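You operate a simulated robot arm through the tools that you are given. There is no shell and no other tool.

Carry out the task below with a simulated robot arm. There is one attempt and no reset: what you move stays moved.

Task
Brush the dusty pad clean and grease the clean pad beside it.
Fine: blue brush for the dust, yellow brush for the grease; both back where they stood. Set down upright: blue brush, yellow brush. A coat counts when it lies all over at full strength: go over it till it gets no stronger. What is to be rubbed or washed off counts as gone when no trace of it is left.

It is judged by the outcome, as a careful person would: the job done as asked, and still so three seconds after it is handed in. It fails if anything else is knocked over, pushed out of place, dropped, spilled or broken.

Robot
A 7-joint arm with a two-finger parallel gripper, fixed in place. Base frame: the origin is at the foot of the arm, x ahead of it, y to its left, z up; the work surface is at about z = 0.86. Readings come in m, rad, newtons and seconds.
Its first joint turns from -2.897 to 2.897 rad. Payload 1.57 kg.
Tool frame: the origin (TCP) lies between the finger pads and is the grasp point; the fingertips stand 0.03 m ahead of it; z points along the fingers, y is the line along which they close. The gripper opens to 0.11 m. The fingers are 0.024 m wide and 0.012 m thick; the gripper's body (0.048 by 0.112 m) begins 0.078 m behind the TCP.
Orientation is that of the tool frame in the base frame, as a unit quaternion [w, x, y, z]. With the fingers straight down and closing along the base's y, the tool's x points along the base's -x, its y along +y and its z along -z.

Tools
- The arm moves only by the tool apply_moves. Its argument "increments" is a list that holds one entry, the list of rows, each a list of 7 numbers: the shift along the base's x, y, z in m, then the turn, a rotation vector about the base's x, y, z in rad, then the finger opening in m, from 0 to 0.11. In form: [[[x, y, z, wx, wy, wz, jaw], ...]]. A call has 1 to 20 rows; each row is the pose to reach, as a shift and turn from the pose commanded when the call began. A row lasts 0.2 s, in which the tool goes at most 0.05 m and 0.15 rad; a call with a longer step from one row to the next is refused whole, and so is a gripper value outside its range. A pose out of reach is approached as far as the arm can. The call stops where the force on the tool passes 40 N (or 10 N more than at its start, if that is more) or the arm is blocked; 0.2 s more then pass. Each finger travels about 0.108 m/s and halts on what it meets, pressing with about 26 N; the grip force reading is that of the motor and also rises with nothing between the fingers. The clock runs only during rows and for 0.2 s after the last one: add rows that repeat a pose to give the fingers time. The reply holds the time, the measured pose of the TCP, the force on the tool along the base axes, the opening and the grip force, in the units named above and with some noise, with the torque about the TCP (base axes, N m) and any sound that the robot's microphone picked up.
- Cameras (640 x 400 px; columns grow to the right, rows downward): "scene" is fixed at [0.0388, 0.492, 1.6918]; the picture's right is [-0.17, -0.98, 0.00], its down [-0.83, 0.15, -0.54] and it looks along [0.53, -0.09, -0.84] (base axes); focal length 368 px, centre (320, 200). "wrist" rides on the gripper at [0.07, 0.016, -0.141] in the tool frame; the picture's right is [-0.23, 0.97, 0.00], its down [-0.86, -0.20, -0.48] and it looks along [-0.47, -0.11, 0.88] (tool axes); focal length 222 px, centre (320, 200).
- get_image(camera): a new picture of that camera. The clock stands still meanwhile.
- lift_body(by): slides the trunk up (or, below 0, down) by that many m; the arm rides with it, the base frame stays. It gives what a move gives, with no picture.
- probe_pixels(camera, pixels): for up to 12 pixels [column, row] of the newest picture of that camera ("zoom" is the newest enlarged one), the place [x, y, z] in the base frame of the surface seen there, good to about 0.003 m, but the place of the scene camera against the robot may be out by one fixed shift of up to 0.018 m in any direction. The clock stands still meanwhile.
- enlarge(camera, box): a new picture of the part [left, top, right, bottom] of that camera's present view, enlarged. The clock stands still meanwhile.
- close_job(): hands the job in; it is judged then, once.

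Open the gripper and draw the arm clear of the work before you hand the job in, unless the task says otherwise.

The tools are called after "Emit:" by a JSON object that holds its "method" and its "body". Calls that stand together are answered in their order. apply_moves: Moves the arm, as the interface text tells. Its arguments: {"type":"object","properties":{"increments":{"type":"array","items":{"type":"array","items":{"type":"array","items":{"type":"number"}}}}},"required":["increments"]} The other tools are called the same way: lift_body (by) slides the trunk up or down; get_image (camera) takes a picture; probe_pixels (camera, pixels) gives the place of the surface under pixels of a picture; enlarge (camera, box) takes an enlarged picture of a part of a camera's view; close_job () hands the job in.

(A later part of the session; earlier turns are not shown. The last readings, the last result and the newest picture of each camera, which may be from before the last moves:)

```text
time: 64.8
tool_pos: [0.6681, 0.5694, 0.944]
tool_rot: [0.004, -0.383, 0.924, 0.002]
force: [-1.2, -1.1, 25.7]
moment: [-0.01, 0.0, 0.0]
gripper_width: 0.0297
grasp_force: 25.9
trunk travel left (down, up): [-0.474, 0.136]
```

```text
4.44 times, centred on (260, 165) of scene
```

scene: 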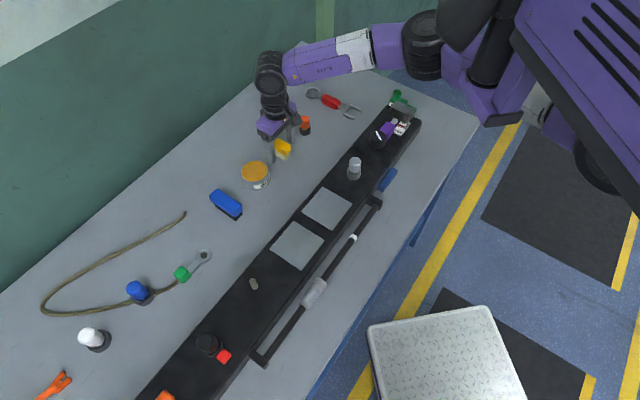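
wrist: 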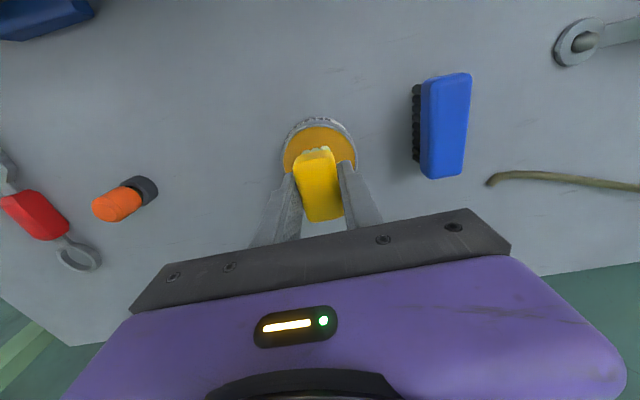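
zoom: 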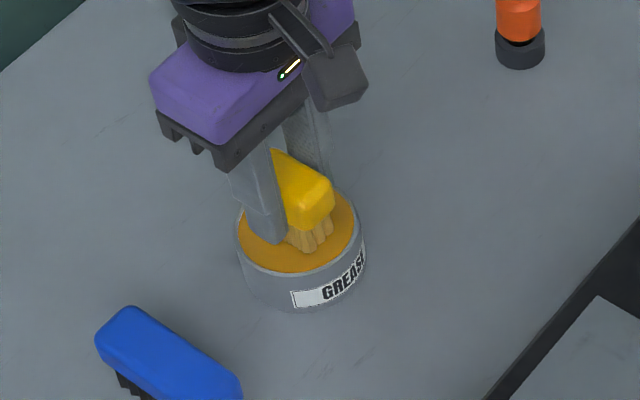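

Contact at 26 N and the bristles look tinted orange. I ease off and lift 0.03 to look at the load on the bristles.

Emit:
{"method": "apply_moves", "body": {"increments": [[[0, 0, 0.001, 0, 0, 0, 0.0], [0, 0, 0.001, 0, 0, 0, 0.0], [0, 0, 0.015, 0, 0, 0, 0.0], [0, 0, 0.04, 0, 0, 0, 0.0], [0, 0, 0.04, 0, 0, 0, 0.0]]]}}

Emit:
{"method": "enlarge", "body": {"camera": "scene", "box": [210, 110, 310, 200]}}

Emit:
{"method": "get_image", "body": {"camera": "wrist"}}

```text
time: 66.0
tool_pos: [0.668, 0.5683, 0.9796]
tool_rot: [0.003, -0.383, 0.924, 0.0]
force: [0.3, 0.6, 0.9]
moment: [0.02, 0.01, -0.02]
gripper_width: 0.0292
grasp_force: 26.0
trunk travel left (down, up): [-0.474, 0.136]
```

```text
4.44 times, centred on (260, 155) of scene
```

zoom: 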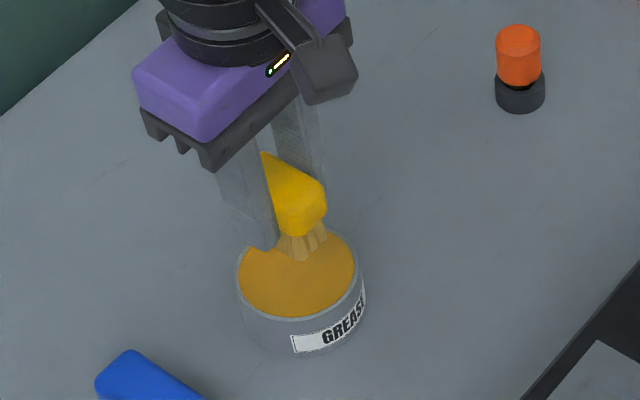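

```text
taken
```

wrist: 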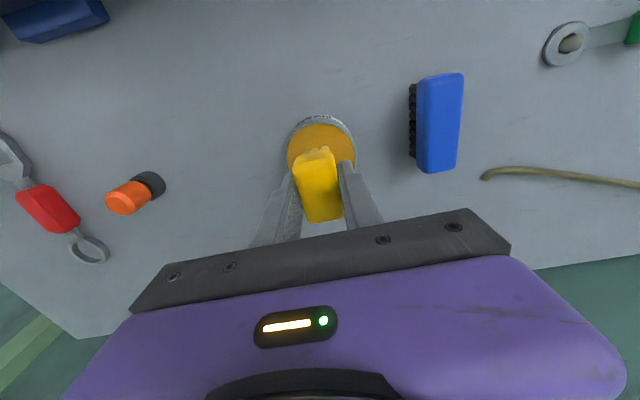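

The bristles carry amber grease now. I rise and carry the brush over the clean pad's centre (0.502,0.406) at z≈1.01.

Emit:
{"method": "apply_moves", "body": {"increments": [[[-0.01, -0.01, 0.02, 0, 0, 0, 0.0], [-0.035, -0.035, 0.035, 0, 0, 0, 0.0], [-0.065, -0.065, 0.035, 0, 0, 0, 0.0], [-0.097, -0.095, 0.035, 0, 0, 0, 0.0], [-0.13, -0.127, 0.035, 0, 0, 0, 0.0], [-0.155, -0.15, 0.033, 0, 0, 0, 0.0], [-0.166, -0.162, 0.03, 0, 0, 0, 0.0], [-0.166, -0.162, 0.03, 0, 0, 0, 0.0]]]}}

Emit:
{"method": "get_image", "body": {"camera": "wrist"}}

Emit:
{"method": "enlarge", "body": {"camera": "scene", "box": [260, 140, 380, 260]}}

```text
time: 67.8
tool_pos: [0.5023, 0.4062, 1.0107]
tool_rot: [0.004, -0.382, 0.924, 0.0]
force: [0.1, -0.4, -0.3]
moment: [-0.01, -0.02, 0.04]
gripper_width: 0.0292
grasp_force: 25.6
trunk travel left (down, up): [-0.474, 0.136]
```

```text
taken
```

wrist: 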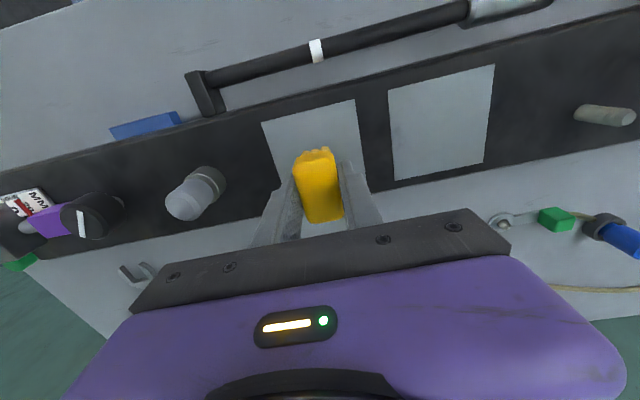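

```text
3.33 times, centred on (320, 200) of scene
```

zoom: 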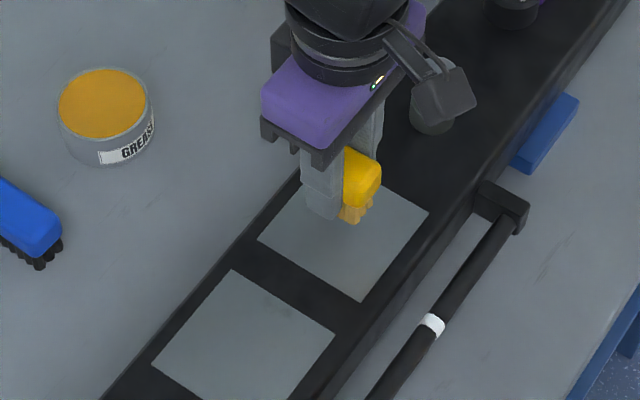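

The loaded brush hovers over the pad. I probe the pad corners (262,123), (354,100) etc. and the cap at (185,205) for clearance.

Emit:
{"method": "probe_pixels", "body": {"camera": "wrist", "pixels": [[263, 123], [353, 101], [370, 178], [280, 182], [390, 91], [494, 66], [482, 162], [396, 179], [180, 207], [200, 180], [318, 150], [362, 145]]}}

```text
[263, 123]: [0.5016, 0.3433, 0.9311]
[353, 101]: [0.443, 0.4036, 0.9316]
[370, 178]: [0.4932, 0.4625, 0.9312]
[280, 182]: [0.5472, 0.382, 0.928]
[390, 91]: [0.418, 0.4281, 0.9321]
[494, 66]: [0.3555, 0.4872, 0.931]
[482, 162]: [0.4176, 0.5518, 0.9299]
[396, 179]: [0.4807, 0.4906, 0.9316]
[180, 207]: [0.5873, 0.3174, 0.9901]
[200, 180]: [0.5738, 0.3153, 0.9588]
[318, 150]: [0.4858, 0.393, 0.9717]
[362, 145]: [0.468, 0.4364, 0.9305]
```

The clean pad is a ~0.086–0.09 square centred at (0.502,0.405), and the cap (top 0.99) is 0.12 away. I go to the first lane's start at the near-left corner and lower to contact.

Emit:
{"method": "apply_moves", "body": {"increments": [[[-0.022, 0.003, -0.005, 0, 0, 0, 0.0], [-0.0438, 0.0057, -0.02, 0, 0, 0, 0.0], [-0.0438, 0.0057, -0.033, 0, 0, 0, 0.0], [-0.0438, 0.0057, -0.036, 0, 0, 0, 0.0], [-0.0438, 0.0057, -0.0367, 0, 0, 0, 0.0], [-0.0438, 0.0057, -0.0367, 0, 0, 0, 0.0]]]}}

Emit:
{"method": "enlarge", "body": {"camera": "scene", "box": [280, 160, 370, 250]}}

```text
time: 69.2
tool_pos: [0.4587, 0.4124, 0.9738]
tool_rot: [0.002, -0.382, 0.924, 0.0]
force: [-0.6, 0.4, 0.0]
moment: [0.01, 0.0, -0.03]
gripper_width: 0.0289
grasp_force: 25.9
trunk travel left (down, up): [-0.474, 0.136]
```

```text
4.44 times, centred on (325, 205) of scene
```

zoom: 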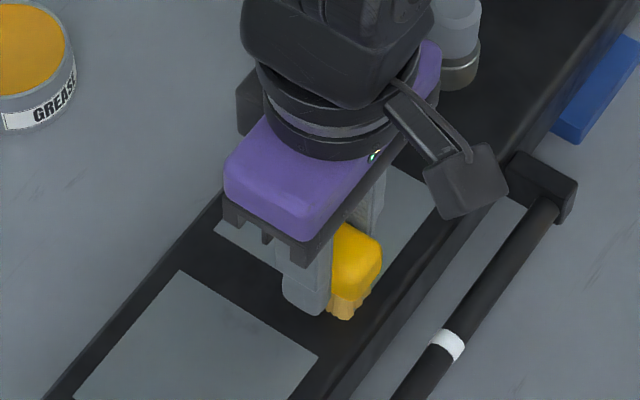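

No contact force yet at z 0.974; I lower a further 2 mm in small steps.

Emit:
{"method": "apply_moves", "body": {"increments": [[[0, 0, -0.001, 0, 0, 0, 0.0], [0, 0, -0.002, 0, 0, 0, 0.0], [0, 0, -0.002, 0, 0, 0, 0.0]]]}}

```text
time: 70.0
tool_pos: [0.4583, 0.4114, 0.9728]
tool_rot: [0.003, -0.382, 0.924, 0.001]
force: [-0.7, -2.2, 25.3]
moment: [-0.01, -0.08, 0.0]
gripper_width: 0.0293
grasp_force: 26.3
trunk travel left (down, up): [-0.474, 0.136]
```

Contact now (25 N). I ease 1.2 mm and paint the four lanes across the pad.

Emit:
{"method": "apply_moves", "body": {"increments": [[[0.0, 0.0, 0.0012, 0, 0, 0, 0.0], [0.0123, -0.0124, 0.0012, 0, 0, 0, 0.0], [0.0247, -0.0248, 0.0012, 0, 0, 0, 0.0], [0.0371, -0.0372, 0.0012, 0, 0, 0, 0.0], [0.0495, -0.0495, 0.0012, 0, 0, 0, 0.0], [0.0622, -0.0368, 0.0012, 0, 0, 0, 0.0], [0.0498, -0.0244, 0.0012, 0, 0, 0, 0.0], [0.0374, -0.0121, 0.0012, 0, 0, 0, 0.0], [0.0251, 0.0003, 0.0012, 0, 0, 0, 0.0], [0.0127, 0.0127, 0.0012, 0, 0, 0, 0.0], [0.0254, 0.0254, 0.0012, 0, 0, 0, 0.0], [0.0378, 0.013, 0.0012, 0, 0, 0, 0.0], [0.0502, 0.0007, 0.0012, 0, 0, 0, 0.0], [0.0625, -0.0117, 0.0012, 0, 0, 0, 0.0], [0.0749, -0.0241, 0.0012, 0, 0, 0, 0.0], [0.0876, -0.0114, 0.0012, 0, 0, 0, 0.0], [0.0753, 0.001, 0.0012, 0, 0, 0, 0.0], [0.0629, 0.0134, 0.0012, 0, 0, 0, 0.0], [0.0505, 0.0258, 0.0012, 0, 0, 0, 0.0], [0.0381, 0.0381, 0.0012, 0, 0, 0, 0.0]]]}}

Emit:
{"method": "enlarge", "body": {"camera": "scene", "box": [280, 160, 370, 250]}}

Emit:
{"method": "get_image", "body": {"camera": "wrist"}}

```text
time: 74.2
tool_pos: [0.4974, 0.4504, 0.9732]
tool_rot: [0.002, -0.382, 0.924, 0.0]
force: [1.9, -2.5, 8.7]
moment: [0.02, -0.11, 0.01]
gripper_width: 0.0295
grasp_force: 25.9
trunk travel left (down, up): [-0.474, 0.136]
```

```text
4.44 times, centred on (325, 205) of scene
```

zoom: 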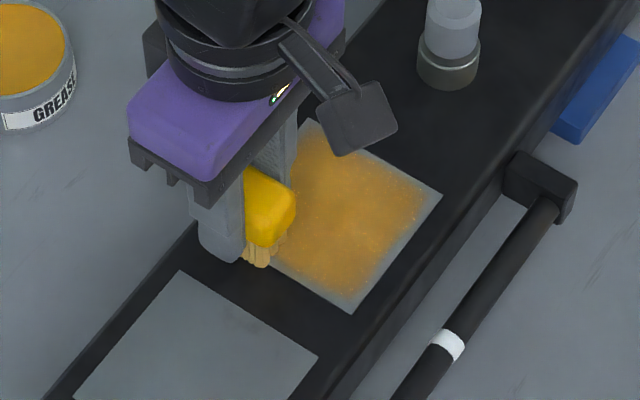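

```text
taken
```

wrist: 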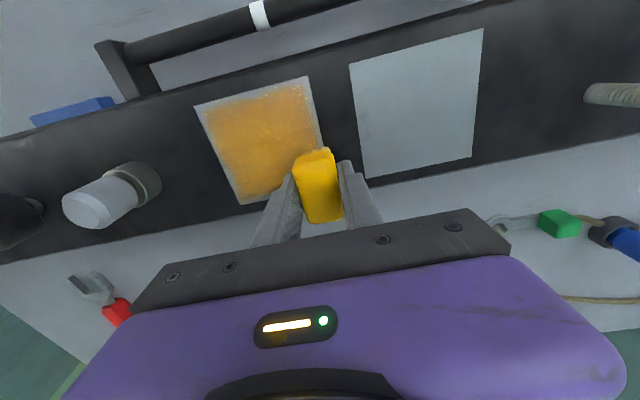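

Grease is on the pad with thin strips bare along the edges. I zoom in on the wrist view to see where the coat is weak.

Emit:
{"method": "enlarge", "body": {"camera": "wrist", "box": [180, 60, 340, 215]}}

Emit:
{"method": "enlarge", "body": {"camera": "scene", "box": [298, 180, 358, 240]}}

```text
2.58 times, centred on (260, 138) of wrist
```

zoom: 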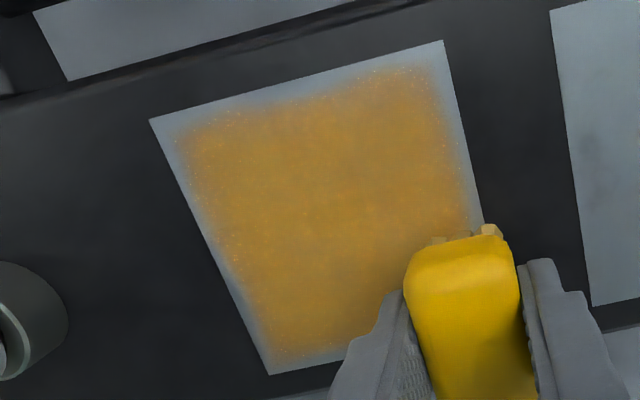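

```text
6.67 times, centred on (328, 210) of scene
```

zoom: 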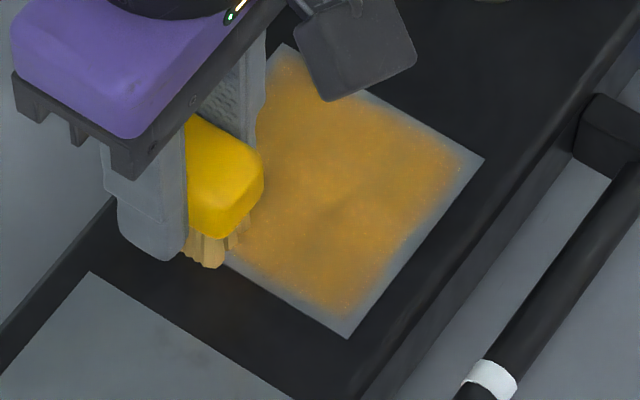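

The coat leaves about 5–8 mm bare at the edges, especially the inner and right edges. I make a perimeter pass reaching further out, staying clear of the other pad.

Emit:
{"method": "apply_moves", "body": {"increments": [[[0.0007, 0.0106, -0.0003, 0, 0, 0, 0.0], [0.0163, -0.0049, -0.0003, 0, 0, 0, 0.0], [0.0304, -0.0191, -0.0003, 0, 0, 0, 0.0], [0.0445, -0.0332, -0.0003, 0, 0, 0, 0.0], [0.0615, -0.0502, -0.0003, 0, 0, 0, 0.0], [0.0615, -0.0502, -0.0003, 0, 0, 0, 0.0], [0.0474, -0.0643, -0.0003, 0, 0, 0, 0.0], [0.0332, -0.0785, -0.0003, 0, 0, 0, 0.0], [0.0191, -0.0926, -0.0003, 0, 0, 0, 0.0], [0.0106, -0.1011, -0.0003, 0, 0, 0, 0.0], [0.0106, -0.1011, -0.0003, 0, 0, 0, 0.0], [-0.0064, -0.0841, -0.0003, 0, 0, 0, 0.0], [-0.0205, -0.07, -0.0003, 0, 0, 0, 0.0], [-0.0346, -0.0559, -0.0003, 0, 0, 0, 0.0], [-0.0502, -0.0403, -0.0003, 0, 0, 0, 0.0], [-0.0502, -0.0403, -0.0003, 0, 0, 0, 0.0], [-0.0346, -0.0247, -0.0003, 0, 0, 0, 0.0], [-0.0205, -0.0106, -0.0003, 0, 0, 0, 0.0], [-0.0064, 0.0035, -0.0003, 0, 0, 0, 0.0], [0.0007, 0.0106, -0.0003, 0, 0, 0, 0.0]]]}}

Emit:
{"method": "enlarge", "body": {"camera": "wrist", "box": [180, 60, 340, 215]}}

Emit:
{"method": "enlarge", "body": {"camera": "scene", "box": [298, 180, 358, 240]}}

```text
time: 78.4
tool_pos: [0.4958, 0.4601, 0.9725]
tool_rot: [0.003, -0.383, 0.924, 0.001]
force: [0.1, -0.7, 5.8]
moment: [0.01, 0.06, 0.0]
gripper_width: 0.0292
grasp_force: 26.0
trunk travel left (down, up): [-0.474, 0.136]
```

```text
2.58 times, centred on (260, 138) of wrist
```

zoom: 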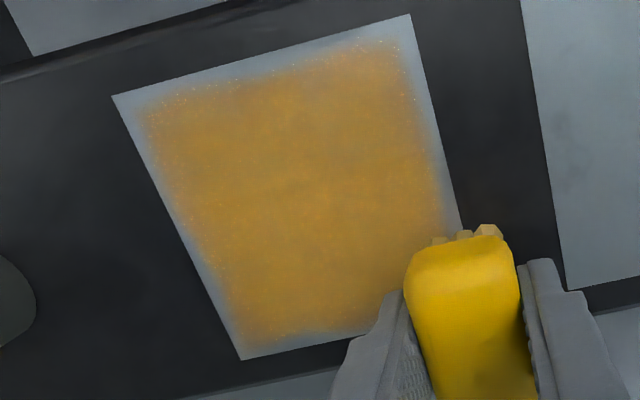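

```text
6.67 times, centred on (328, 210) of scene
```

zoom: 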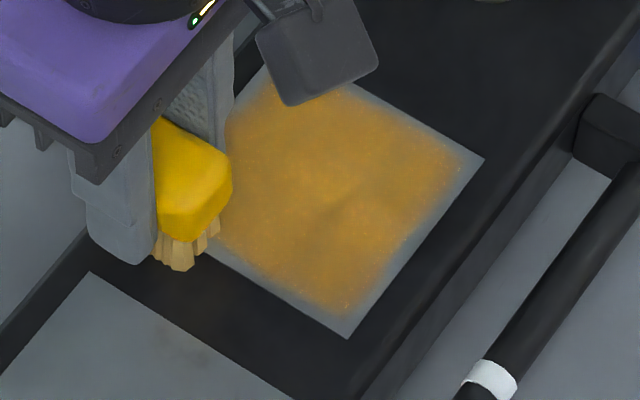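

The edges are unchanged and the bristles look pale, so the brush has run dry. I return to the tin to reload, stopping above it first.

Emit:
{"method": "apply_moves", "body": {"increments": [[[0, 0, 0.02, 0, 0, 0, 0.0], [0.01, 0.008, 0.04, 0, 0, 0, 0.0], [0.04, 0.028, 0.042, 0, 0, 0, 0.0], [0.075, 0.05, 0.042, 0, 0, 0, 0.0], [0.11, 0.072, 0.042, 0, 0, 0, 0.0], [0.145, 0.093, 0.03, 0, 0, 0, 0.0], [0.1712, 0.1084, 0.005, 0, 0, 0, 0.0], [0.1712, 0.1084, -0.005, 0, 0, 0, 0.0], [0.1712, 0.1084, -0.005, 0, 0, 0, 0.0]]]}}

Emit:
{"method": "enlarge", "body": {"camera": "scene", "box": [210, 110, 310, 200]}}

```text
time: 80.4
tool_pos: [0.6689, 0.5693, 0.9658]
tool_rot: [0.002, -0.383, 0.924, -0.001]
force: [-0.2, -0.1, -0.1]
moment: [0.01, -0.02, 0.0]
gripper_width: 0.0292
grasp_force: 26.0
trunk travel left (down, up): [-0.474, 0.136]
```

```text
4.44 times, centred on (260, 155) of scene
```

zoom: 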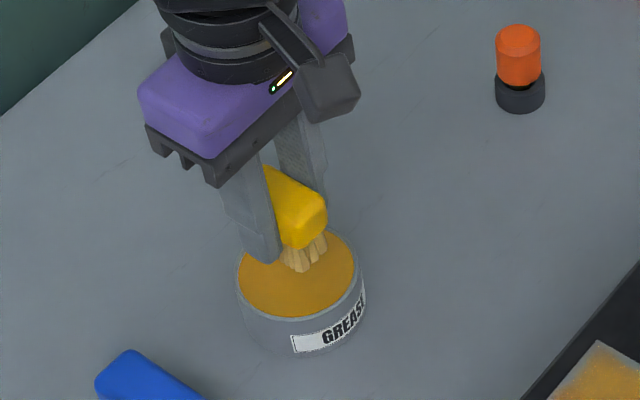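

Above the tin again at (0.669,0.569). I dip with light pressure, dwell, and lift.

Emit:
{"method": "apply_moves", "body": {"increments": [[[-0.001, -0.001, -0.015, 0, 0, 0, 0.0], [-0.001, -0.001, -0.021, 0, 0, 0, 0.0], [-0.001, -0.001, -0.0245, 0, 0, 0, 0.0], [-0.001, -0.001, -0.0245, 0, 0, 0, 0.0], [-0.001, -0.001, -0.0245, 0, 0, 0, 0.0], [-0.001, -0.001, -0.0245, 0, 0, 0, 0.0], [-0.001, -0.001, -0.0245, 0, 0, 0, 0.0], [-0.001, -0.001, -0.018, 0, 0, 0, 0.0], [-0.001, -0.001, 0.015, 0, 0, 0, 0.0]]]}}

Emit:
{"method": "enlarge", "body": {"camera": "scene", "box": [210, 110, 310, 200]}}

```text
time: 82.4
tool_pos: [0.6671, 0.5675, 0.9837]
tool_rot: [0.002, -0.383, 0.924, 0.0]
force: [0.4, -0.6, -0.8]
moment: [0.0, 0.02, 0.01]
gripper_width: 0.0294
grasp_force: 26.0
trunk travel left (down, up): [-0.474, 0.136]
```

```text
4.44 times, centred on (260, 155) of scene
```

zoom: 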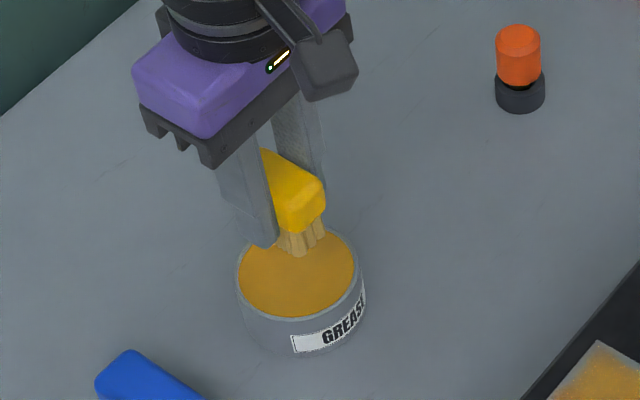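

I take the reloaded brush back to the pad, starting at its inner right corner, and lower to just above contact.

Emit:
{"method": "apply_moves", "body": {"increments": [[[-0.01, -0.012, 0.025, 0, 0, 0, 0.0], [-0.035, -0.045, 0.032, 0, 0, 0, 0.0], [-0.062, -0.083, 0.032, 0, 0, 0, 0.0], [-0.09, -0.121, 0.032, 0, 0, 0, 0.0], [-0.118, -0.16, 0.032, 0, 0, 0, 0.0], [-0.143, -0.195, 0.032, 0, 0, 0, 0.0], [-0.161, -0.22, 0.025, 0, 0, 0, 0.0], [-0.161, -0.22, 0.005, 0, 0, 0, 0.0], [-0.161, -0.22, -0.008, 0, 0, 0, 0.0], [-0.161, -0.22, -0.008, 0, 0, 0, 0.0]]]}}

Emit:
{"method": "enlarge", "body": {"camera": "scene", "box": [290, 165, 370, 245]}}

Emit:
{"method": "enlarge", "body": {"camera": "wrist", "box": [240, 80, 440, 240]}}

```text
time: 84.6
tool_pos: [0.5053, 0.3464, 0.9739]
tool_rot: [0.003, -0.383, 0.924, 0.0]
force: [0.2, 0.4, -0.8]
moment: [-0.02, 0.02, 0.04]
gripper_width: 0.0293
grasp_force: 26.0
trunk travel left (down, up): [-0.474, 0.136]
```

```text
5.00 times, centred on (330, 205) of scene
```

zoom: 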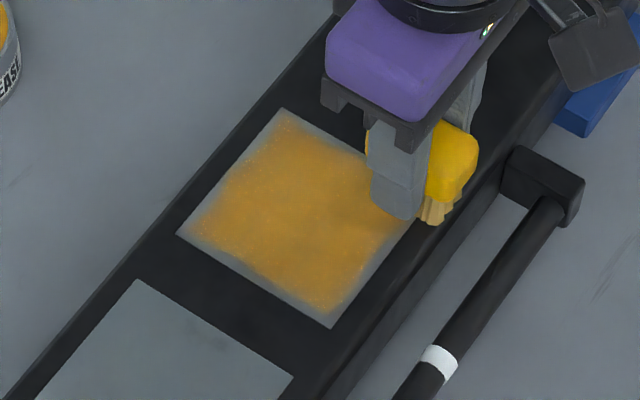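

```text
2.50 times, centred on (340, 160) of wrist
```

zoom: 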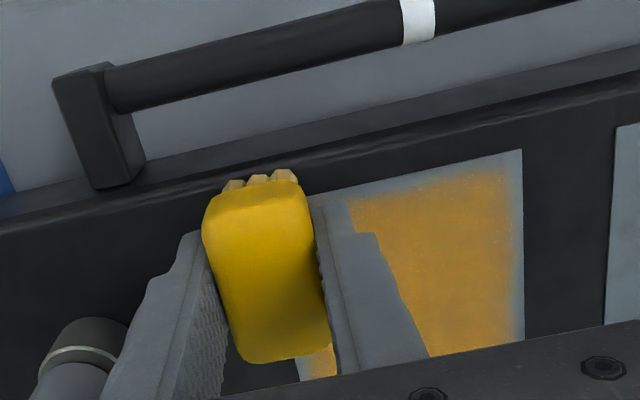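

The scene zoom shows thin bare strips along all edges. I press to contact and run a slower perimeter pass: inner edge, left edge, outer edge, then right edge.

Emit:
{"method": "apply_moves", "body": {"increments": [[[0, 0, -0.003, 0, 0, 0, 0.0], [-0.0085, 0.0113, -0.003, 0, 0, 0, 0.0], [-0.0191, 0.0219, -0.003, 0, 0, 0, 0.0], [-0.0297, 0.0325, -0.003, 0, 0, 0, 0.0], [-0.0403, 0.0431, -0.003, 0, 0, 0, 0.0], [-0.0509, 0.0537, -0.003, 0, 0, 0, 0.0], [-0.0601, 0.0629, -0.003, 0, 0, 0, 0.0], [-0.0601, 0.0629, -0.003, 0, 0, 0, 0.0], [-0.0481, 0.0735, -0.003, 0, 0, 0, 0.0], [-0.0375, 0.0841, -0.003, 0, 0, 0, 0.0], [-0.0269, 0.0947, -0.003, 0, 0, 0, 0.0], [-0.0163, 0.1053, -0.003, 0, 0, 0, 0.0], [-0.0085, 0.1131, -0.003, 0, 0, 0, 0.0], [-0.0085, 0.1131, -0.003, 0, 0, 0, 0.0], [0.0071, 0.0976, -0.003, 0, 0, 0, 0.0], [0.0212, 0.0834, -0.003, 0, 0, 0, 0.0], [0.0354, 0.0693, -0.003, 0, 0, 0, 0.0], [0.0516, 0.053, -0.003, 0, 0, 0, 0.0], [0.0368, 0.0382, -0.003, 0, 0, 0, 0.0], [0.0226, 0.024, -0.003, 0, 0, 0, 0.0]]]}}

Emit:
{"method": "enlarge", "body": {"camera": "scene", "box": [290, 165, 370, 245]}}

Emit:
{"method": "enlarge", "body": {"camera": "wrist", "box": [240, 80, 440, 240]}}

```text
time: 88.8
tool_pos: [0.5292, 0.3704, 0.9712]
tool_rot: [0.003, -0.383, 0.924, -0.001]
force: [0.6, 0.1, 2.7]
moment: [0.08, -0.08, 0.01]
gripper_width: 0.0293
grasp_force: 26.9
trunk travel left (down, up): [-0.474, 0.136]
```

```text
5.00 times, centred on (330, 205) of scene
```

zoom: 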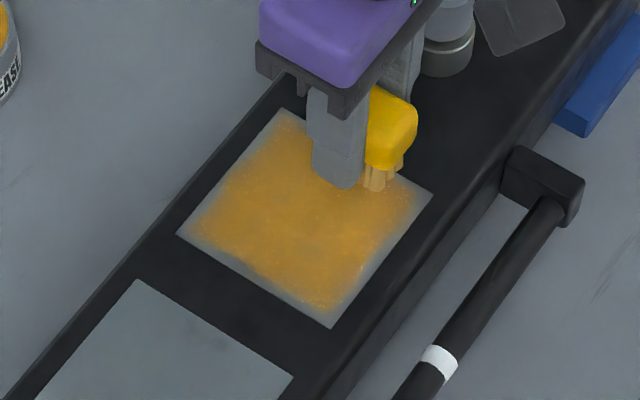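

```text
2.50 times, centred on (340, 160) of wrist
```

zoom: 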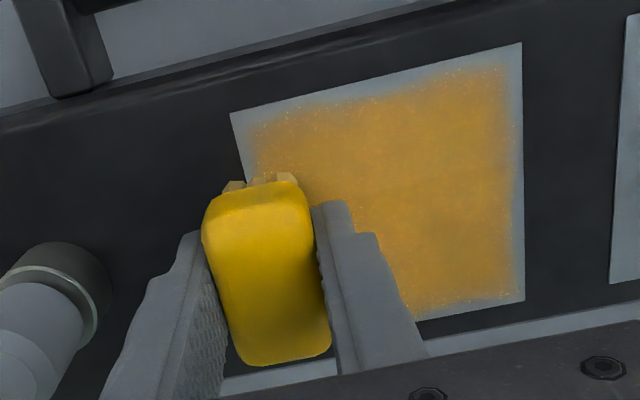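

The edges are still bare and the contact force here is only 2.7 N at this height: the brush seems to have slid up ~2 mm in the grip, so the last dip likely missed the grease. I go back to the tin to dip again with a force check.

Emit:
{"method": "apply_moves", "body": {"increments": [[[0, 0, 0.02, 0, 0, 0, 0.0], [0.008, 0.012, 0.042, 0, 0, 0, 0.0], [0.03, 0.043, 0.044, 0, 0, 0, 0.0], [0.055, 0.079, 0.044, 0, 0, 0, 0.0], [0.08, 0.115, 0.044, 0, 0, 0, 0.0], [0.105, 0.151, 0.044, 0, 0, 0, 0.0], [0.127, 0.182, 0.03, 0, 0, 0, 0.0], [0.138, 0.198, 0.005, 0, 0, 0, 0.0], [0.138, 0.198, -0.015, 0, 0, 0, 0.0], [0.138, 0.198, -0.0285, 0, 0, 0, 0.0], [0.138, 0.198, -0.0285, 0, 0, 0, 0.0]]]}}

```text
time: 91.2
tool_pos: [0.6658, 0.57, 0.943]
tool_rot: [0.002, -0.383, 0.924, 0.0]
force: [0.4, -0.9, -0.6]
moment: [0.02, -0.03, 0.0]
gripper_width: 0.0291
grasp_force: 26.4
trunk travel left (down, up): [-0.474, 0.136]
```

Indeed no contact at z 0.943. I lower further in 1 mm steps until the force rises.

Emit:
{"method": "apply_moves", "body": {"increments": [[[0, 0, -0.001, 0, 0, 0, 0.0], [0, 0, -0.002, 0, 0, 0, 0.0], [0, 0, -0.002, 0, 0, 0, 0.0]]]}}

```text
time: 92.0
tool_pos: [0.6661, 0.5709, 0.9418]
tool_rot: [0.003, -0.383, 0.924, 0.0]
force: [0.4, 0.1, 1.7]
moment: [0.03, -0.02, 0.02]
gripper_width: 0.0291
grasp_force: 25.8
trunk travel left (down, up): [-0.474, 0.136]
```

Emit:
{"method": "apply_moves", "body": {"increments": [[[0, 0, -0.001, 0, 0, 0, 0.0], [0, 0, -0.0015, 0, 0, 0, 0.0], [0, 0, -0.0015, 0, 0, 0, 0.0], [0, 0, -0.0015, 0, 0, 0, 0.0]]]}}

Emit:
{"method": "enlarge", "body": {"camera": "scene", "box": [210, 110, 310, 200]}}

```text
time: 93.0
tool_pos: [0.6663, 0.5704, 0.9405]
tool_rot: [0.003, -0.383, 0.924, 0.001]
force: [-0.6, -2.7, 17.2]
moment: [-0.06, 0.07, -0.02]
gripper_width: 0.0291
grasp_force: 26.2
trunk travel left (down, up): [-0.474, 0.136]
```

```text
4.44 times, centred on (260, 155) of scene
```

zoom: 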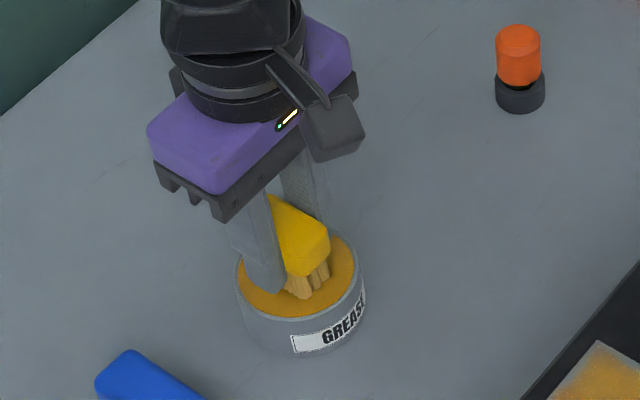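

Contact at 17 N and the bristles are clearly amber now. I carry the brush to the pad's inner right corner again, stopping just above contact.

Emit:
{"method": "apply_moves", "body": {"increments": [[[0, 0, 0.005, 0, 0, 0, 0.0], [0, 0, 0.045, 0, 0, 0, 0.0], [-0.02, -0.028, 0.07, 0, 0, 0, 0.0], [-0.045, -0.063, 0.074, 0, 0, 0, 0.0], [-0.07, -0.098, 0.074, 0, 0, 0, 0.0], [-0.095, -0.132, 0.074, 0, 0, 0, 0.0], [-0.12, -0.167, 0.074, 0, 0, 0, 0.0], [-0.145, -0.202, 0.074, 0, 0, 0, 0.0], [-0.16, -0.223, 0.06, 0, 0, 0, 0.0], [-0.16, -0.223, 0.04, 0, 0, 0, 0.0], [-0.16, -0.223, 0.0335, 0, 0, 0, 0.0], [-0.16, -0.223, 0.0335, 0, 0, 0, 0.0]]]}}

Emit:
{"method": "enlarge", "body": {"camera": "scene", "box": [290, 165, 370, 245]}}

```text
time: 95.6
tool_pos: [0.5065, 0.3451, 0.9734]
tool_rot: [0.002, -0.383, 0.924, 0.001]
force: [-0.2, -0.5, -0.5]
moment: [0.01, -0.01, -0.03]
gripper_width: 0.0292
grasp_force: 25.9
trunk travel left (down, up): [-0.474, 0.136]
```

```text
5.00 times, centred on (330, 205) of scene
```

zoom: 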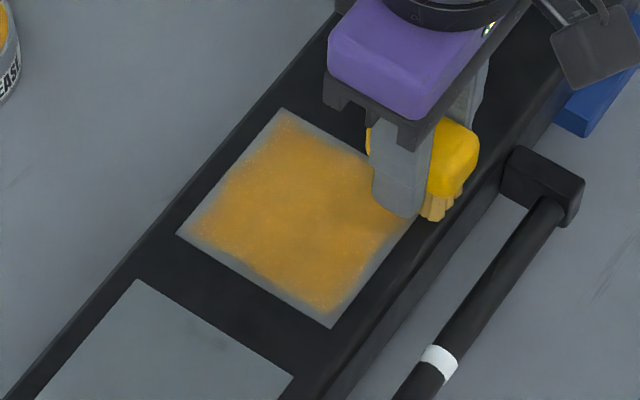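

I press to contact and run the edge pass again: inner, left, then outer edge in 14 mm steps.

Emit:
{"method": "apply_moves", "body": {"increments": [[[0, 0, -0.002, 0, 0, 0, 0.0], [0, 0, -0.0033, 0, 0, 0, 0.0], [-0.0003, 0.0051, -0.0033, 0, 0, 0, 0.0], [-0.0102, 0.015, -0.0033, 0, 0, 0, 0.0], [-0.0201, 0.0249, -0.0033, 0, 0, 0, 0.0], [-0.03, 0.0348, -0.0033, 0, 0, 0, 0.0], [-0.0399, 0.0447, -0.0033, 0, 0, 0, 0.0], [-0.0498, 0.0546, -0.0033, 0, 0, 0, 0.0], [-0.0597, 0.0645, -0.0033, 0, 0, 0, 0.0], [-0.0491, 0.0737, -0.0033, 0, 0, 0, 0.0], [-0.0392, 0.0836, -0.0033, 0, 0, 0, 0.0], [-0.0293, 0.0935, -0.0033, 0, 0, 0, 0.0], [-0.0194, 0.1034, -0.0033, 0, 0, 0, 0.0], [-0.0095, 0.1133, -0.0033, 0, 0, 0, 0.0], [0.0011, 0.1055, -0.0033, 0, 0, 0, 0.0], [0.011, 0.0956, -0.0033, 0, 0, 0, 0.0], [0.0209, 0.0857, -0.0033, 0, 0, 0, 0.0], [0.0308, 0.0758, -0.0033, 0, 0, 0, 0.0], [0.0407, 0.0659, -0.0033, 0, 0, 0, 0.0], [0.0506, 0.056, -0.0033, 0, 0, 0, 0.0]]]}}

Emit:
{"method": "enlarge", "body": {"camera": "scene", "box": [290, 165, 370, 245]}}

Emit:
{"method": "enlarge", "body": {"camera": "wrist", "box": [240, 60, 440, 220]}}

```text
time: 99.8
tool_pos: [0.5561, 0.4016, 0.9701]
tool_rot: [0.003, -0.382, 0.924, 0.0]
force: [-3.3, 2.4, 16.1]
moment: [0.12, 0.03, 0.01]
gripper_width: 0.0294
grasp_force: 26.4
trunk travel left (down, up): [-0.474, 0.136]
```

```text
5.00 times, centred on (330, 205) of scene
```

zoom: 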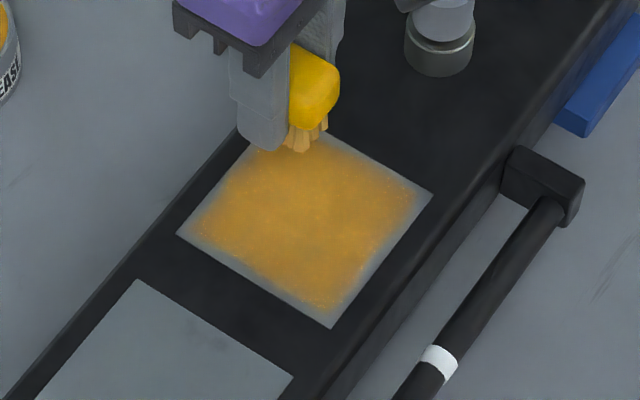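

```text
2.50 times, centred on (340, 140) of wrist
```

zoom: 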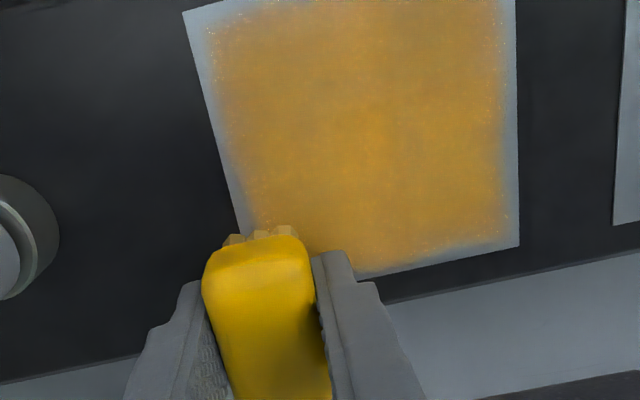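

Only a little gain so far. The right edge (toward the cap) hasn't been visited with a loaded brush, so I run along it inward and back, then look again.

Emit:
{"method": "apply_moves", "body": {"increments": [[[0.0014, -0.0014, 0, 0, 0, 0, 0.0], [-0.0085, -0.0113, 0, 0, 0, 0, 0.0], [-0.0184, -0.0212, 0, 0, 0, 0, 0.0], [-0.0283, -0.0311, 0, 0, 0, 0, 0.0], [-0.0382, -0.041, 0, 0, 0, 0, 0.0], [-0.0495, -0.0523, 0, 0, 0, 0, 0.0], [-0.0495, -0.0523, 0, 0, 0, 0, 0.0], [-0.0382, -0.041, 0, 0, 0, 0, 0.0], [-0.0283, -0.0311, 0, 0, 0, 0, 0.0], [-0.0184, -0.0212, 0, 0, 0, 0, 0.0], [-0.0085, -0.0113, 0, 0, 0, 0, 0.0], [0.0014, -0.0014, 0, 0, 0, 0, 0.0], [0.0014, -0.0014, 0.02, 0, 0, 0, 0.0], [0.0214, 0.0186, 0.045, 0, 0, 0, 0.0], [0.0464, 0.0436, 0.05, 0, 0, 0, 0.0], [0.0664, 0.0636, 0.05, 0, 0, 0, 0.0]]]}}

Emit:
{"method": "enlarge", "body": {"camera": "scene", "box": [298, 180, 358, 240]}}

Emit:
{"method": "enlarge", "body": {"camera": "wrist", "box": [200, 0, 440, 200]}}

```text
time: 103.2
tool_pos: [0.6223, 0.4674, 1.0191]
tool_rot: [0.002, -0.382, 0.924, 0.0]
force: [0.2, 0.1, -0.2]
moment: [0.0, -0.01, 0.02]
gripper_width: 0.0292
grasp_force: 25.6
trunk travel left (down, up): [-0.474, 0.136]
```

```text
6.67 times, centred on (328, 210) of scene
```

zoom: 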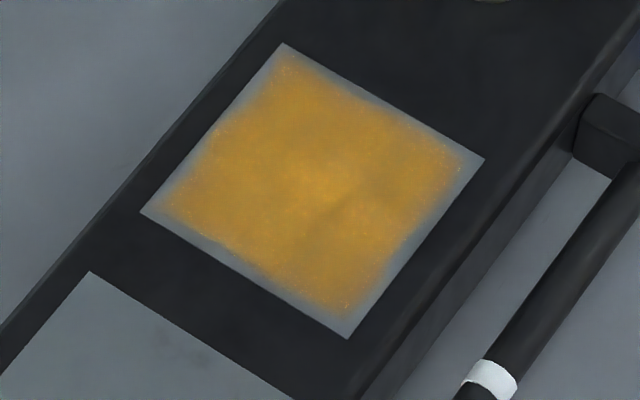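

```text
2.00 times, centred on (320, 100) of wrist
```

zoom: 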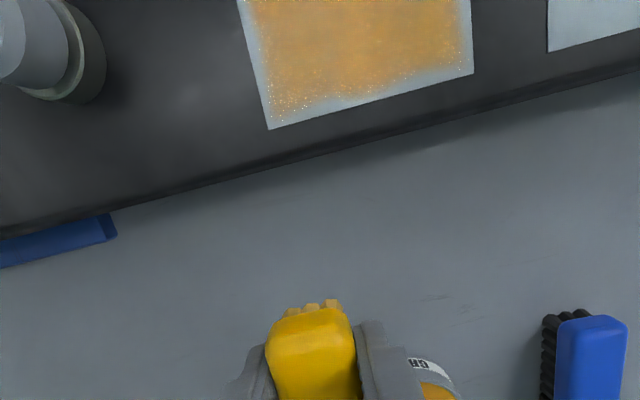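

Now the whole pad is in view: rich orange inside, with soft pale margins all around. I enlarge two edges to record their state before reloading for an intensive edge test.

Emit:
{"method": "enlarge", "body": {"camera": "scene", "box": [318, 200, 346, 232]}}

Emit:
{"method": "enlarge", "body": {"camera": "scene", "box": [298, 190, 330, 226]}}

```text
12.50 times, centred on (332, 216) of scene
```

zoom: 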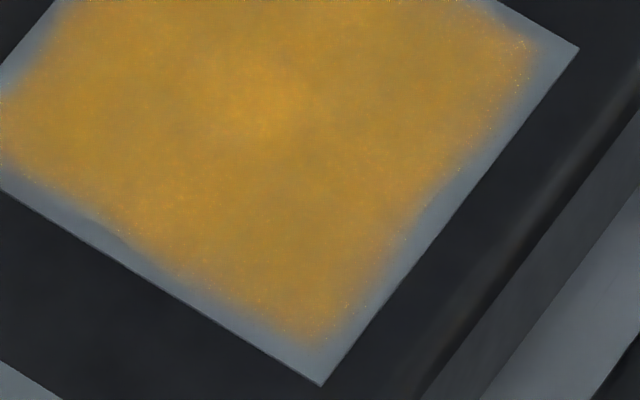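

```text
11.11 times, centred on (314, 208) of scene
```

zoom: 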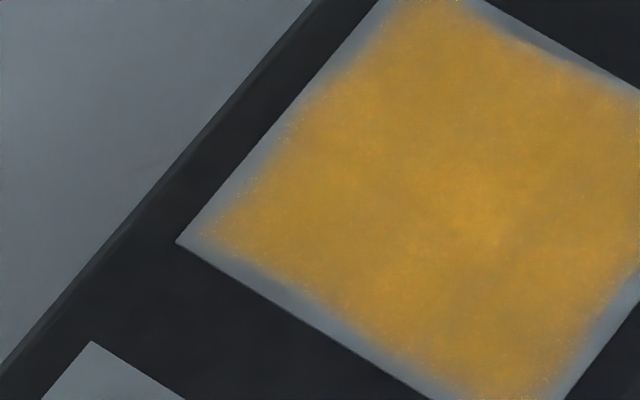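

The bare margin is even on all sides with a ragged soft border, as if the coat were drawn with a feathered edge. To be sure it gets no stronger, I reload (with force check) for another full round.

Emit:
{"method": "apply_moves", "body": {"increments": [[[0.015, 0.035, 0, 0, 0, 0, 0.0], [0.03, 0.07, -0.005, 0, 0, 0, 0.0], [0.0445, 0.102, -0.02, 0, 0, 0, 0.0], [0.0445, 0.102, -0.05, 0, 0, 0, 0.0], [0.0445, 0.102, -0.068, 0, 0, 0, 0.0], [0.0445, 0.102, -0.076, 0, 0, 0, 0.0], [0.0445, 0.102, -0.079, 0, 0, 0, 0.0], [0.0445, 0.102, -0.08, 0, 0, 0, 0.0], [0.0445, 0.102, -0.08, 0, 0, 0, 0.0], [0.0445, 0.102, -0.08, 0, 0, 0, 0.0]]]}}

Emit:
{"method": "enlarge", "body": {"camera": "scene", "box": [210, 120, 310, 210]}}

```text
time: 105.4
tool_pos: [0.6672, 0.5688, 0.9403]
tool_rot: [0.002, -0.383, 0.924, 0.0]
force: [1.4, 1.0, 3.1]
moment: [0.05, -0.02, -0.03]
gripper_width: 0.0291
grasp_force: 25.6
trunk travel left (down, up): [-0.474, 0.136]
```

```text
4.44 times, centred on (260, 165) of scene
```

zoom: 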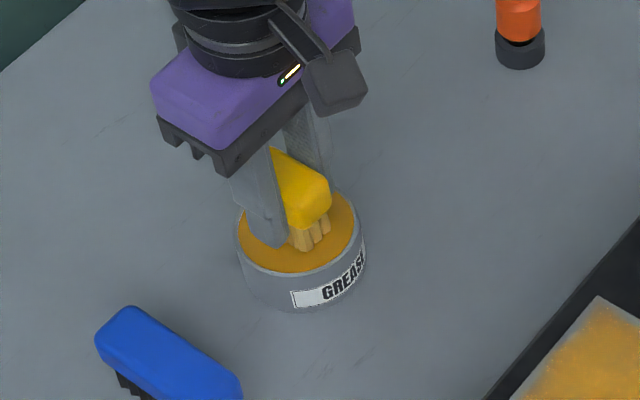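

Only 3 N here; I press another 1.2 mm for a firmer dip and read the force.

Emit:
{"method": "apply_moves", "body": {"increments": [[[0, 0, -0.001, 0, 0, 0, 0.0], [0, 0, -0.0012, 0, 0, 0, 0.0], [0, 0, -0.0012, 0, 0, 0, 0.0], [0, 0, -0.0012, 0, 0, 0, 0.0]]]}}

Emit:
{"method": "enlarge", "body": {"camera": "scene", "box": [210, 120, 310, 210]}}

```text
time: 106.4
tool_pos: [0.6671, 0.5678, 0.9388]
tool_rot: [0.004, -0.383, 0.924, 0.001]
force: [-0.3, 0.7, 17.9]
moment: [-0.01, 0.03, -0.02]
gripper_width: 0.0293
grasp_force: 25.6
trunk travel left (down, up): [-0.474, 0.136]
```

```text
4.44 times, centred on (260, 165) of scene
```

zoom: 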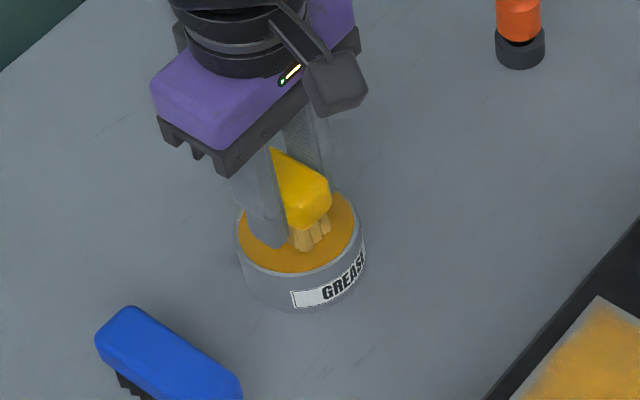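

Firm contact (18 N). I carry it back to the pad's inner right corner, just above contact.

Emit:
{"method": "apply_moves", "body": {"increments": [[[0, 0, 0.005, 0, 0, 0, 0.0], [0, 0, 0.045, 0, 0, 0, 0.0], [-0.02, -0.028, 0.07, 0, 0, 0, 0.0], [-0.045, -0.063, 0.075, 0, 0, 0, 0.0], [-0.07, -0.098, 0.075, 0, 0, 0, 0.0], [-0.095, -0.132, 0.075, 0, 0, 0, 0.0], [-0.12, -0.165, 0.075, 0, 0, 0, 0.0], [-0.145, -0.198, 0.075, 0, 0, 0, 0.0], [-0.161, -0.218, 0.06, 0, 0, 0, 0.0], [-0.161, -0.218, 0.04, 0, 0, 0, 0.0], [-0.161, -0.218, 0.0335, 0, 0, 0, 0.0], [-0.161, -0.218, 0.031, 0, 0, 0, 0.0], [-0.161, -0.218, 0.0305, 0, 0, 0, 0.0], [-0.161, -0.218, 0.0305, 0, 0, 0, 0.0]]]}}

Emit:
{"method": "enlarge", "body": {"camera": "scene", "box": [290, 165, 370, 245]}}

```text
time: 109.4
tool_pos: [0.5073, 0.3503, 0.9682]
tool_rot: [0.003, -0.382, 0.924, 0.0]
force: [0.3, -3.4, 11.4]
moment: [-0.14, 0.02, -0.01]
gripper_width: 0.0292
grasp_force: 26.1
trunk travel left (down, up): [-0.474, 0.136]
```

```text
5.00 times, centred on (330, 205) of scene
```

zoom: 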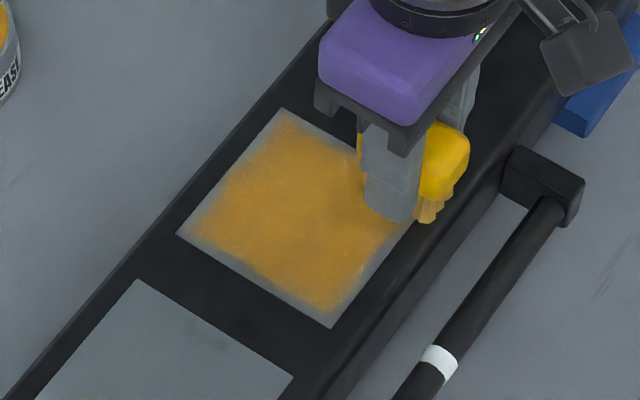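

Contact at 11 N at the inner right corner. I paint lanes along the other direction, from the right edge toward the left.

Emit:
{"method": "apply_moves", "body": {"increments": [[[0.0164, 0.0164, 0, 0, 0, 0, 0.0], [0.0334, 0.0334, 0, 0, 0, 0, 0.0], [0.0496, 0.0496, 0, 0, 0, 0, 0.0], [0.0392, 0.06, 0, 0, 0, 0, 0.0], [0.023, 0.0438, 0, 0, 0, 0, 0.0], [0.006, 0.0268, 0, 0, 0, 0, 0.0], [-0.011, 0.0098, 0, 0, 0, 0, 0.0], [-0.0209, 0.0197, 0, 0, 0, 0, 0.0], [-0.0039, 0.0367, 0, 0, 0, 0, 0.0], [0.0131, 0.0537, 0, 0, 0, 0, 0.0], [0.0293, 0.0699, 0, 0, 0, 0, 0.0], [0.0194, 0.0798, 0, 0, 0, 0, 0.0], [0.0032, 0.0636, 0, 0, 0, 0, 0.0], [-0.0138, 0.0466, 0, 0, 0, 0, 0.0], [-0.0308, 0.0296, 0, 0, 0, 0, 0.0], [-0.0407, 0.0395, 0, 0, 0, 0, 0.0], [-0.0237, 0.0565, 0, 0, 0, 0, 0.0], [-0.0067, 0.0735, 0, 0, 0, 0, 0.0], [0.0095, 0.0897, 0, 0, 0, 0, 0.0]]]}}

Emit:
{"method": "enlarge", "body": {"camera": "scene", "box": [290, 165, 370, 245]}}

Emit:
{"method": "enlarge", "body": {"camera": "wrist", "box": [180, 40, 380, 200]}}

```text
time: 113.4
tool_pos: [0.5148, 0.4394, 0.9684]
tool_rot: [0.002, -0.383, 0.924, 0.0]
force: [-4.1, -3.6, 16.4]
moment: [-0.07, 0.13, -0.05]
gripper_width: 0.0291
grasp_force: 26.2
trunk travel left (down, up): [-0.474, 0.136]
```

```text
5.00 times, centred on (330, 205) of scene
```

zoom: 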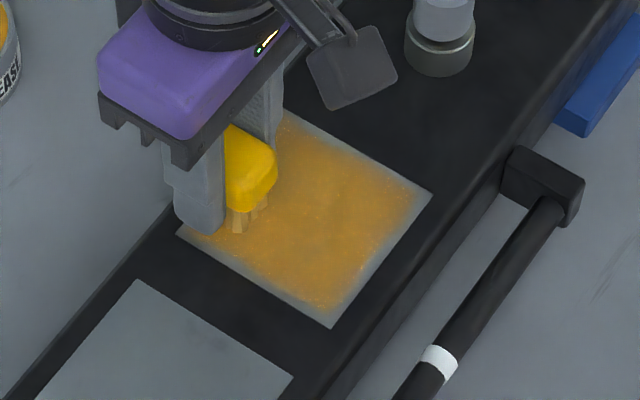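

```text
2.50 times, centred on (280, 120) of wrist
```

zoom: 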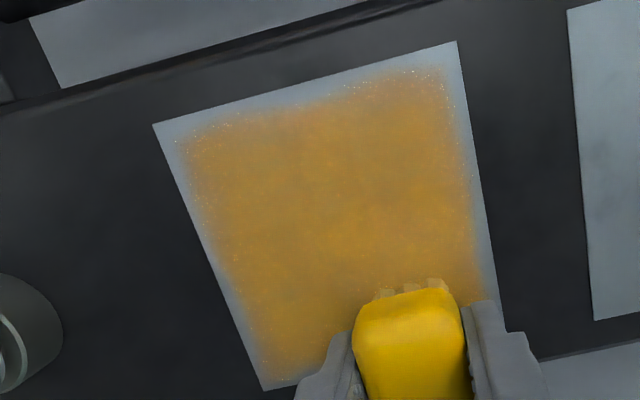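

The coat's ragged outline is identical to the one after the first pass (same notch along the top edge), so the pale rim is how the coat is drawn. I still finish the left lanes and go round all the edges.

Emit:
{"method": "apply_moves", "body": {"increments": [[[-0.0099, 0.0099, 0, 0, 0, 0, 0.0], [-0.0262, -0.0064, 0, 0, 0, 0, 0.0], [-0.0431, -0.0233, 0, 0, 0, 0, 0.0], [-0.0601, -0.0403, 0, 0, 0, 0, 0.0], [-0.0693, -0.0311, 0, 0, 0, 0, 0.0], [-0.0523, -0.0141, 0, 0, 0, 0, 0.0], [-0.0354, 0.0028, 0, 0, 0, 0, 0.0], [-0.0191, 0.0191, 0, 0, 0, 0, 0.0], [-0.0035, 0.0049, 0, 0, 0, 0, 0.0], [0.0106, -0.0092, 0, 0, 0, 0, 0.0], [0.0247, -0.0233, 0, 0, 0, 0, 0.0], [0.0403, -0.0389, 0, 0, 0, 0, 0.0], [0.0233, -0.0559, 0, 0, 0, 0, 0.0], [0.0064, -0.0728, 0, 0, 0, 0, 0.0], [-0.0106, -0.0898, 0, 0, 0, 0, 0.0], [-0.0262, -0.0742, 0, 0, 0, 0, 0.0], [-0.0403, -0.0601, 0, 0, 0, 0, 0.0], [-0.0544, -0.046, 0, 0, 0, 0, 0.0], [-0.0693, -0.0311, 0, 0, 0, 0, 0.0]]]}}

Emit:
{"method": "apply_moves", "body": {"increments": [[[0, 0, 0.02, 0, 0, 0, 0.0], [0.02, 0.02, 0.05, 0, 0, 0, 0.0], [0.05, 0.05, 0.052, 0, 0, 0, 0.0], [0.085, 0.085, 0.052, 0, 0, 0, 0.0], [0.12, 0.115, 0.052, 0, 0, 0, 0.0], [0.15, 0.13, 0.052, 0, 0, 0, 0.0]]]}}

Emit:
{"method": "enlarge", "body": {"camera": "scene", "box": [298, 180, 358, 240]}}

Emit:
{"method": "enlarge", "body": {"camera": "scene", "box": [210, 120, 310, 210]}}

```text
time: 117.4
tool_pos: [0.4459, 0.4099, 0.9693]
tool_rot: [0.002, -0.383, 0.924, 0.001]
force: [-0.5, 0.0, 4.0]
moment: [0.02, -0.04, -0.03]
gripper_width: 0.0292
grasp_force: 25.6
trunk travel left (down, up): [-0.474, 0.136]
```

```text
time: 118.8
tool_pos: [0.5969, 0.5403, 1.0229]
tool_rot: [0.002, -0.383, 0.924, 0.0]
force: [0.2, 0.0, 0.1]
moment: [0.03, -0.03, 0.0]
gripper_width: 0.0293
grasp_force: 25.9
trunk travel left (down, up): [-0.474, 0.136]
```

```text
6.67 times, centred on (328, 210) of scene
```

zoom: 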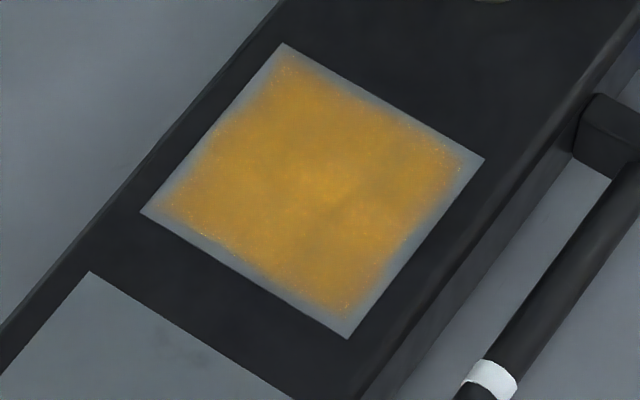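

```text
4.44 times, centred on (260, 165) of scene
```

zoom: 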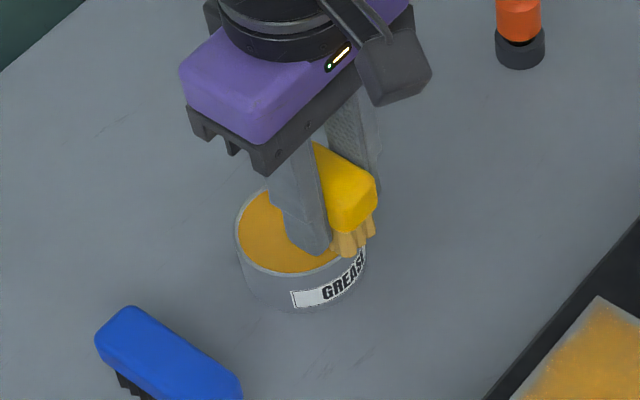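

The outline is unchanged and the coat is even and rich. To confirm it gets no stronger, I reload once more and do another full round.

Emit:
{"method": "apply_moves", "body": {"increments": [[[0.035, 0.014, 0, 0, 0, 0, 0.0], [0.07, 0.028, -0.01, 0, 0, 0, 0.0], [0.07, 0.028, -0.04, 0, 0, 0, 0.0], [0.07, 0.028, -0.065, 0, 0, 0, 0.0], [0.07, 0.028, -0.077, 0, 0, 0, 0.0], [0.07, 0.028, -0.081, 0, 0, 0, 0.0], [0.07, 0.028, -0.0825, 0, 0, 0, 0.0], [0.07, 0.028, -0.0825, 0, 0, 0, 0.0]]]}}

```text
time: 120.6
tool_pos: [0.6681, 0.5667, 0.9387]
tool_rot: [0.003, -0.382, 0.924, 0.001]
force: [0.5, -0.6, 0.1]
moment: [0.02, -0.03, -0.02]
gripper_width: 0.0291
grasp_force: 26.1
trunk travel left (down, up): [-0.474, 0.136]
```

Emit:
{"method": "apply_moves", "body": {"increments": [[[0, 0, -0.001, 0, 0, 0, 0.0], [0, 0, -0.0018, 0, 0, 0, 0.0], [0, 0, -0.0018, 0, 0, 0, 0.0], [0, 0, -0.0018, 0, 0, 0, 0.0]]]}}

Emit:
{"method": "enlarge", "body": {"camera": "scene", "box": [210, 120, 310, 210]}}

```text
time: 121.6
tool_pos: [0.6681, 0.5664, 0.9383]
tool_rot: [0.003, -0.383, 0.924, 0.001]
force: [1.0, 0.5, 17.8]
moment: [-0.04, -0.01, -0.02]
gripper_width: 0.0293
grasp_force: 25.8
trunk travel left (down, up): [-0.474, 0.136]
```

```text
4.44 times, centred on (260, 165) of scene
```

zoom: 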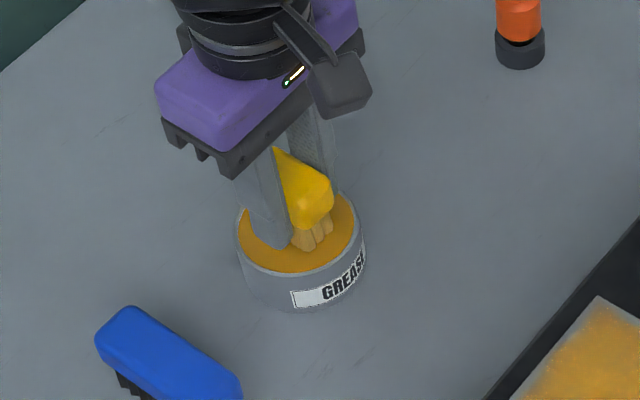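

Firm dip (18 N). Back to the pad's inner right corner.

Emit:
{"method": "apply_moves", "body": {"increments": [[[0, 0, 0.005, 0, 0, 0, 0.0], [0, 0, 0.045, 0, 0, 0, 0.0], [-0.02, -0.028, 0.07, 0, 0, 0, 0.0], [-0.045, -0.063, 0.075, 0, 0, 0, 0.0], [-0.07, -0.098, 0.075, 0, 0, 0, 0.0], [-0.095, -0.132, 0.075, 0, 0, 0, 0.0], [-0.12, -0.165, 0.075, 0, 0, 0, 0.0], [-0.146, -0.197, 0.075, 0, 0, 0, 0.0], [-0.162, -0.216, 0.06, 0, 0, 0, 0.0], [-0.162, -0.216, 0.04, 0, 0, 0, 0.0], [-0.162, -0.216, 0.0325, 0, 0, 0, 0.0], [-0.162, -0.216, 0.0305, 0, 0, 0, 0.0], [-0.162, -0.216, 0.03, 0, 0, 0, 0.0], [-0.162, -0.216, 0.03, 0, 0, 0, 0.0]]]}}

```text
time: 124.6
tool_pos: [0.5054, 0.351, 0.9671]
tool_rot: [0.003, -0.383, 0.924, 0.001]
force: [-0.5, -4.9, 26.6]
moment: [-0.07, -0.05, -0.03]
gripper_width: 0.0295
grasp_force: 25.9
trunk travel left (down, up): [-0.474, 0.136]
```

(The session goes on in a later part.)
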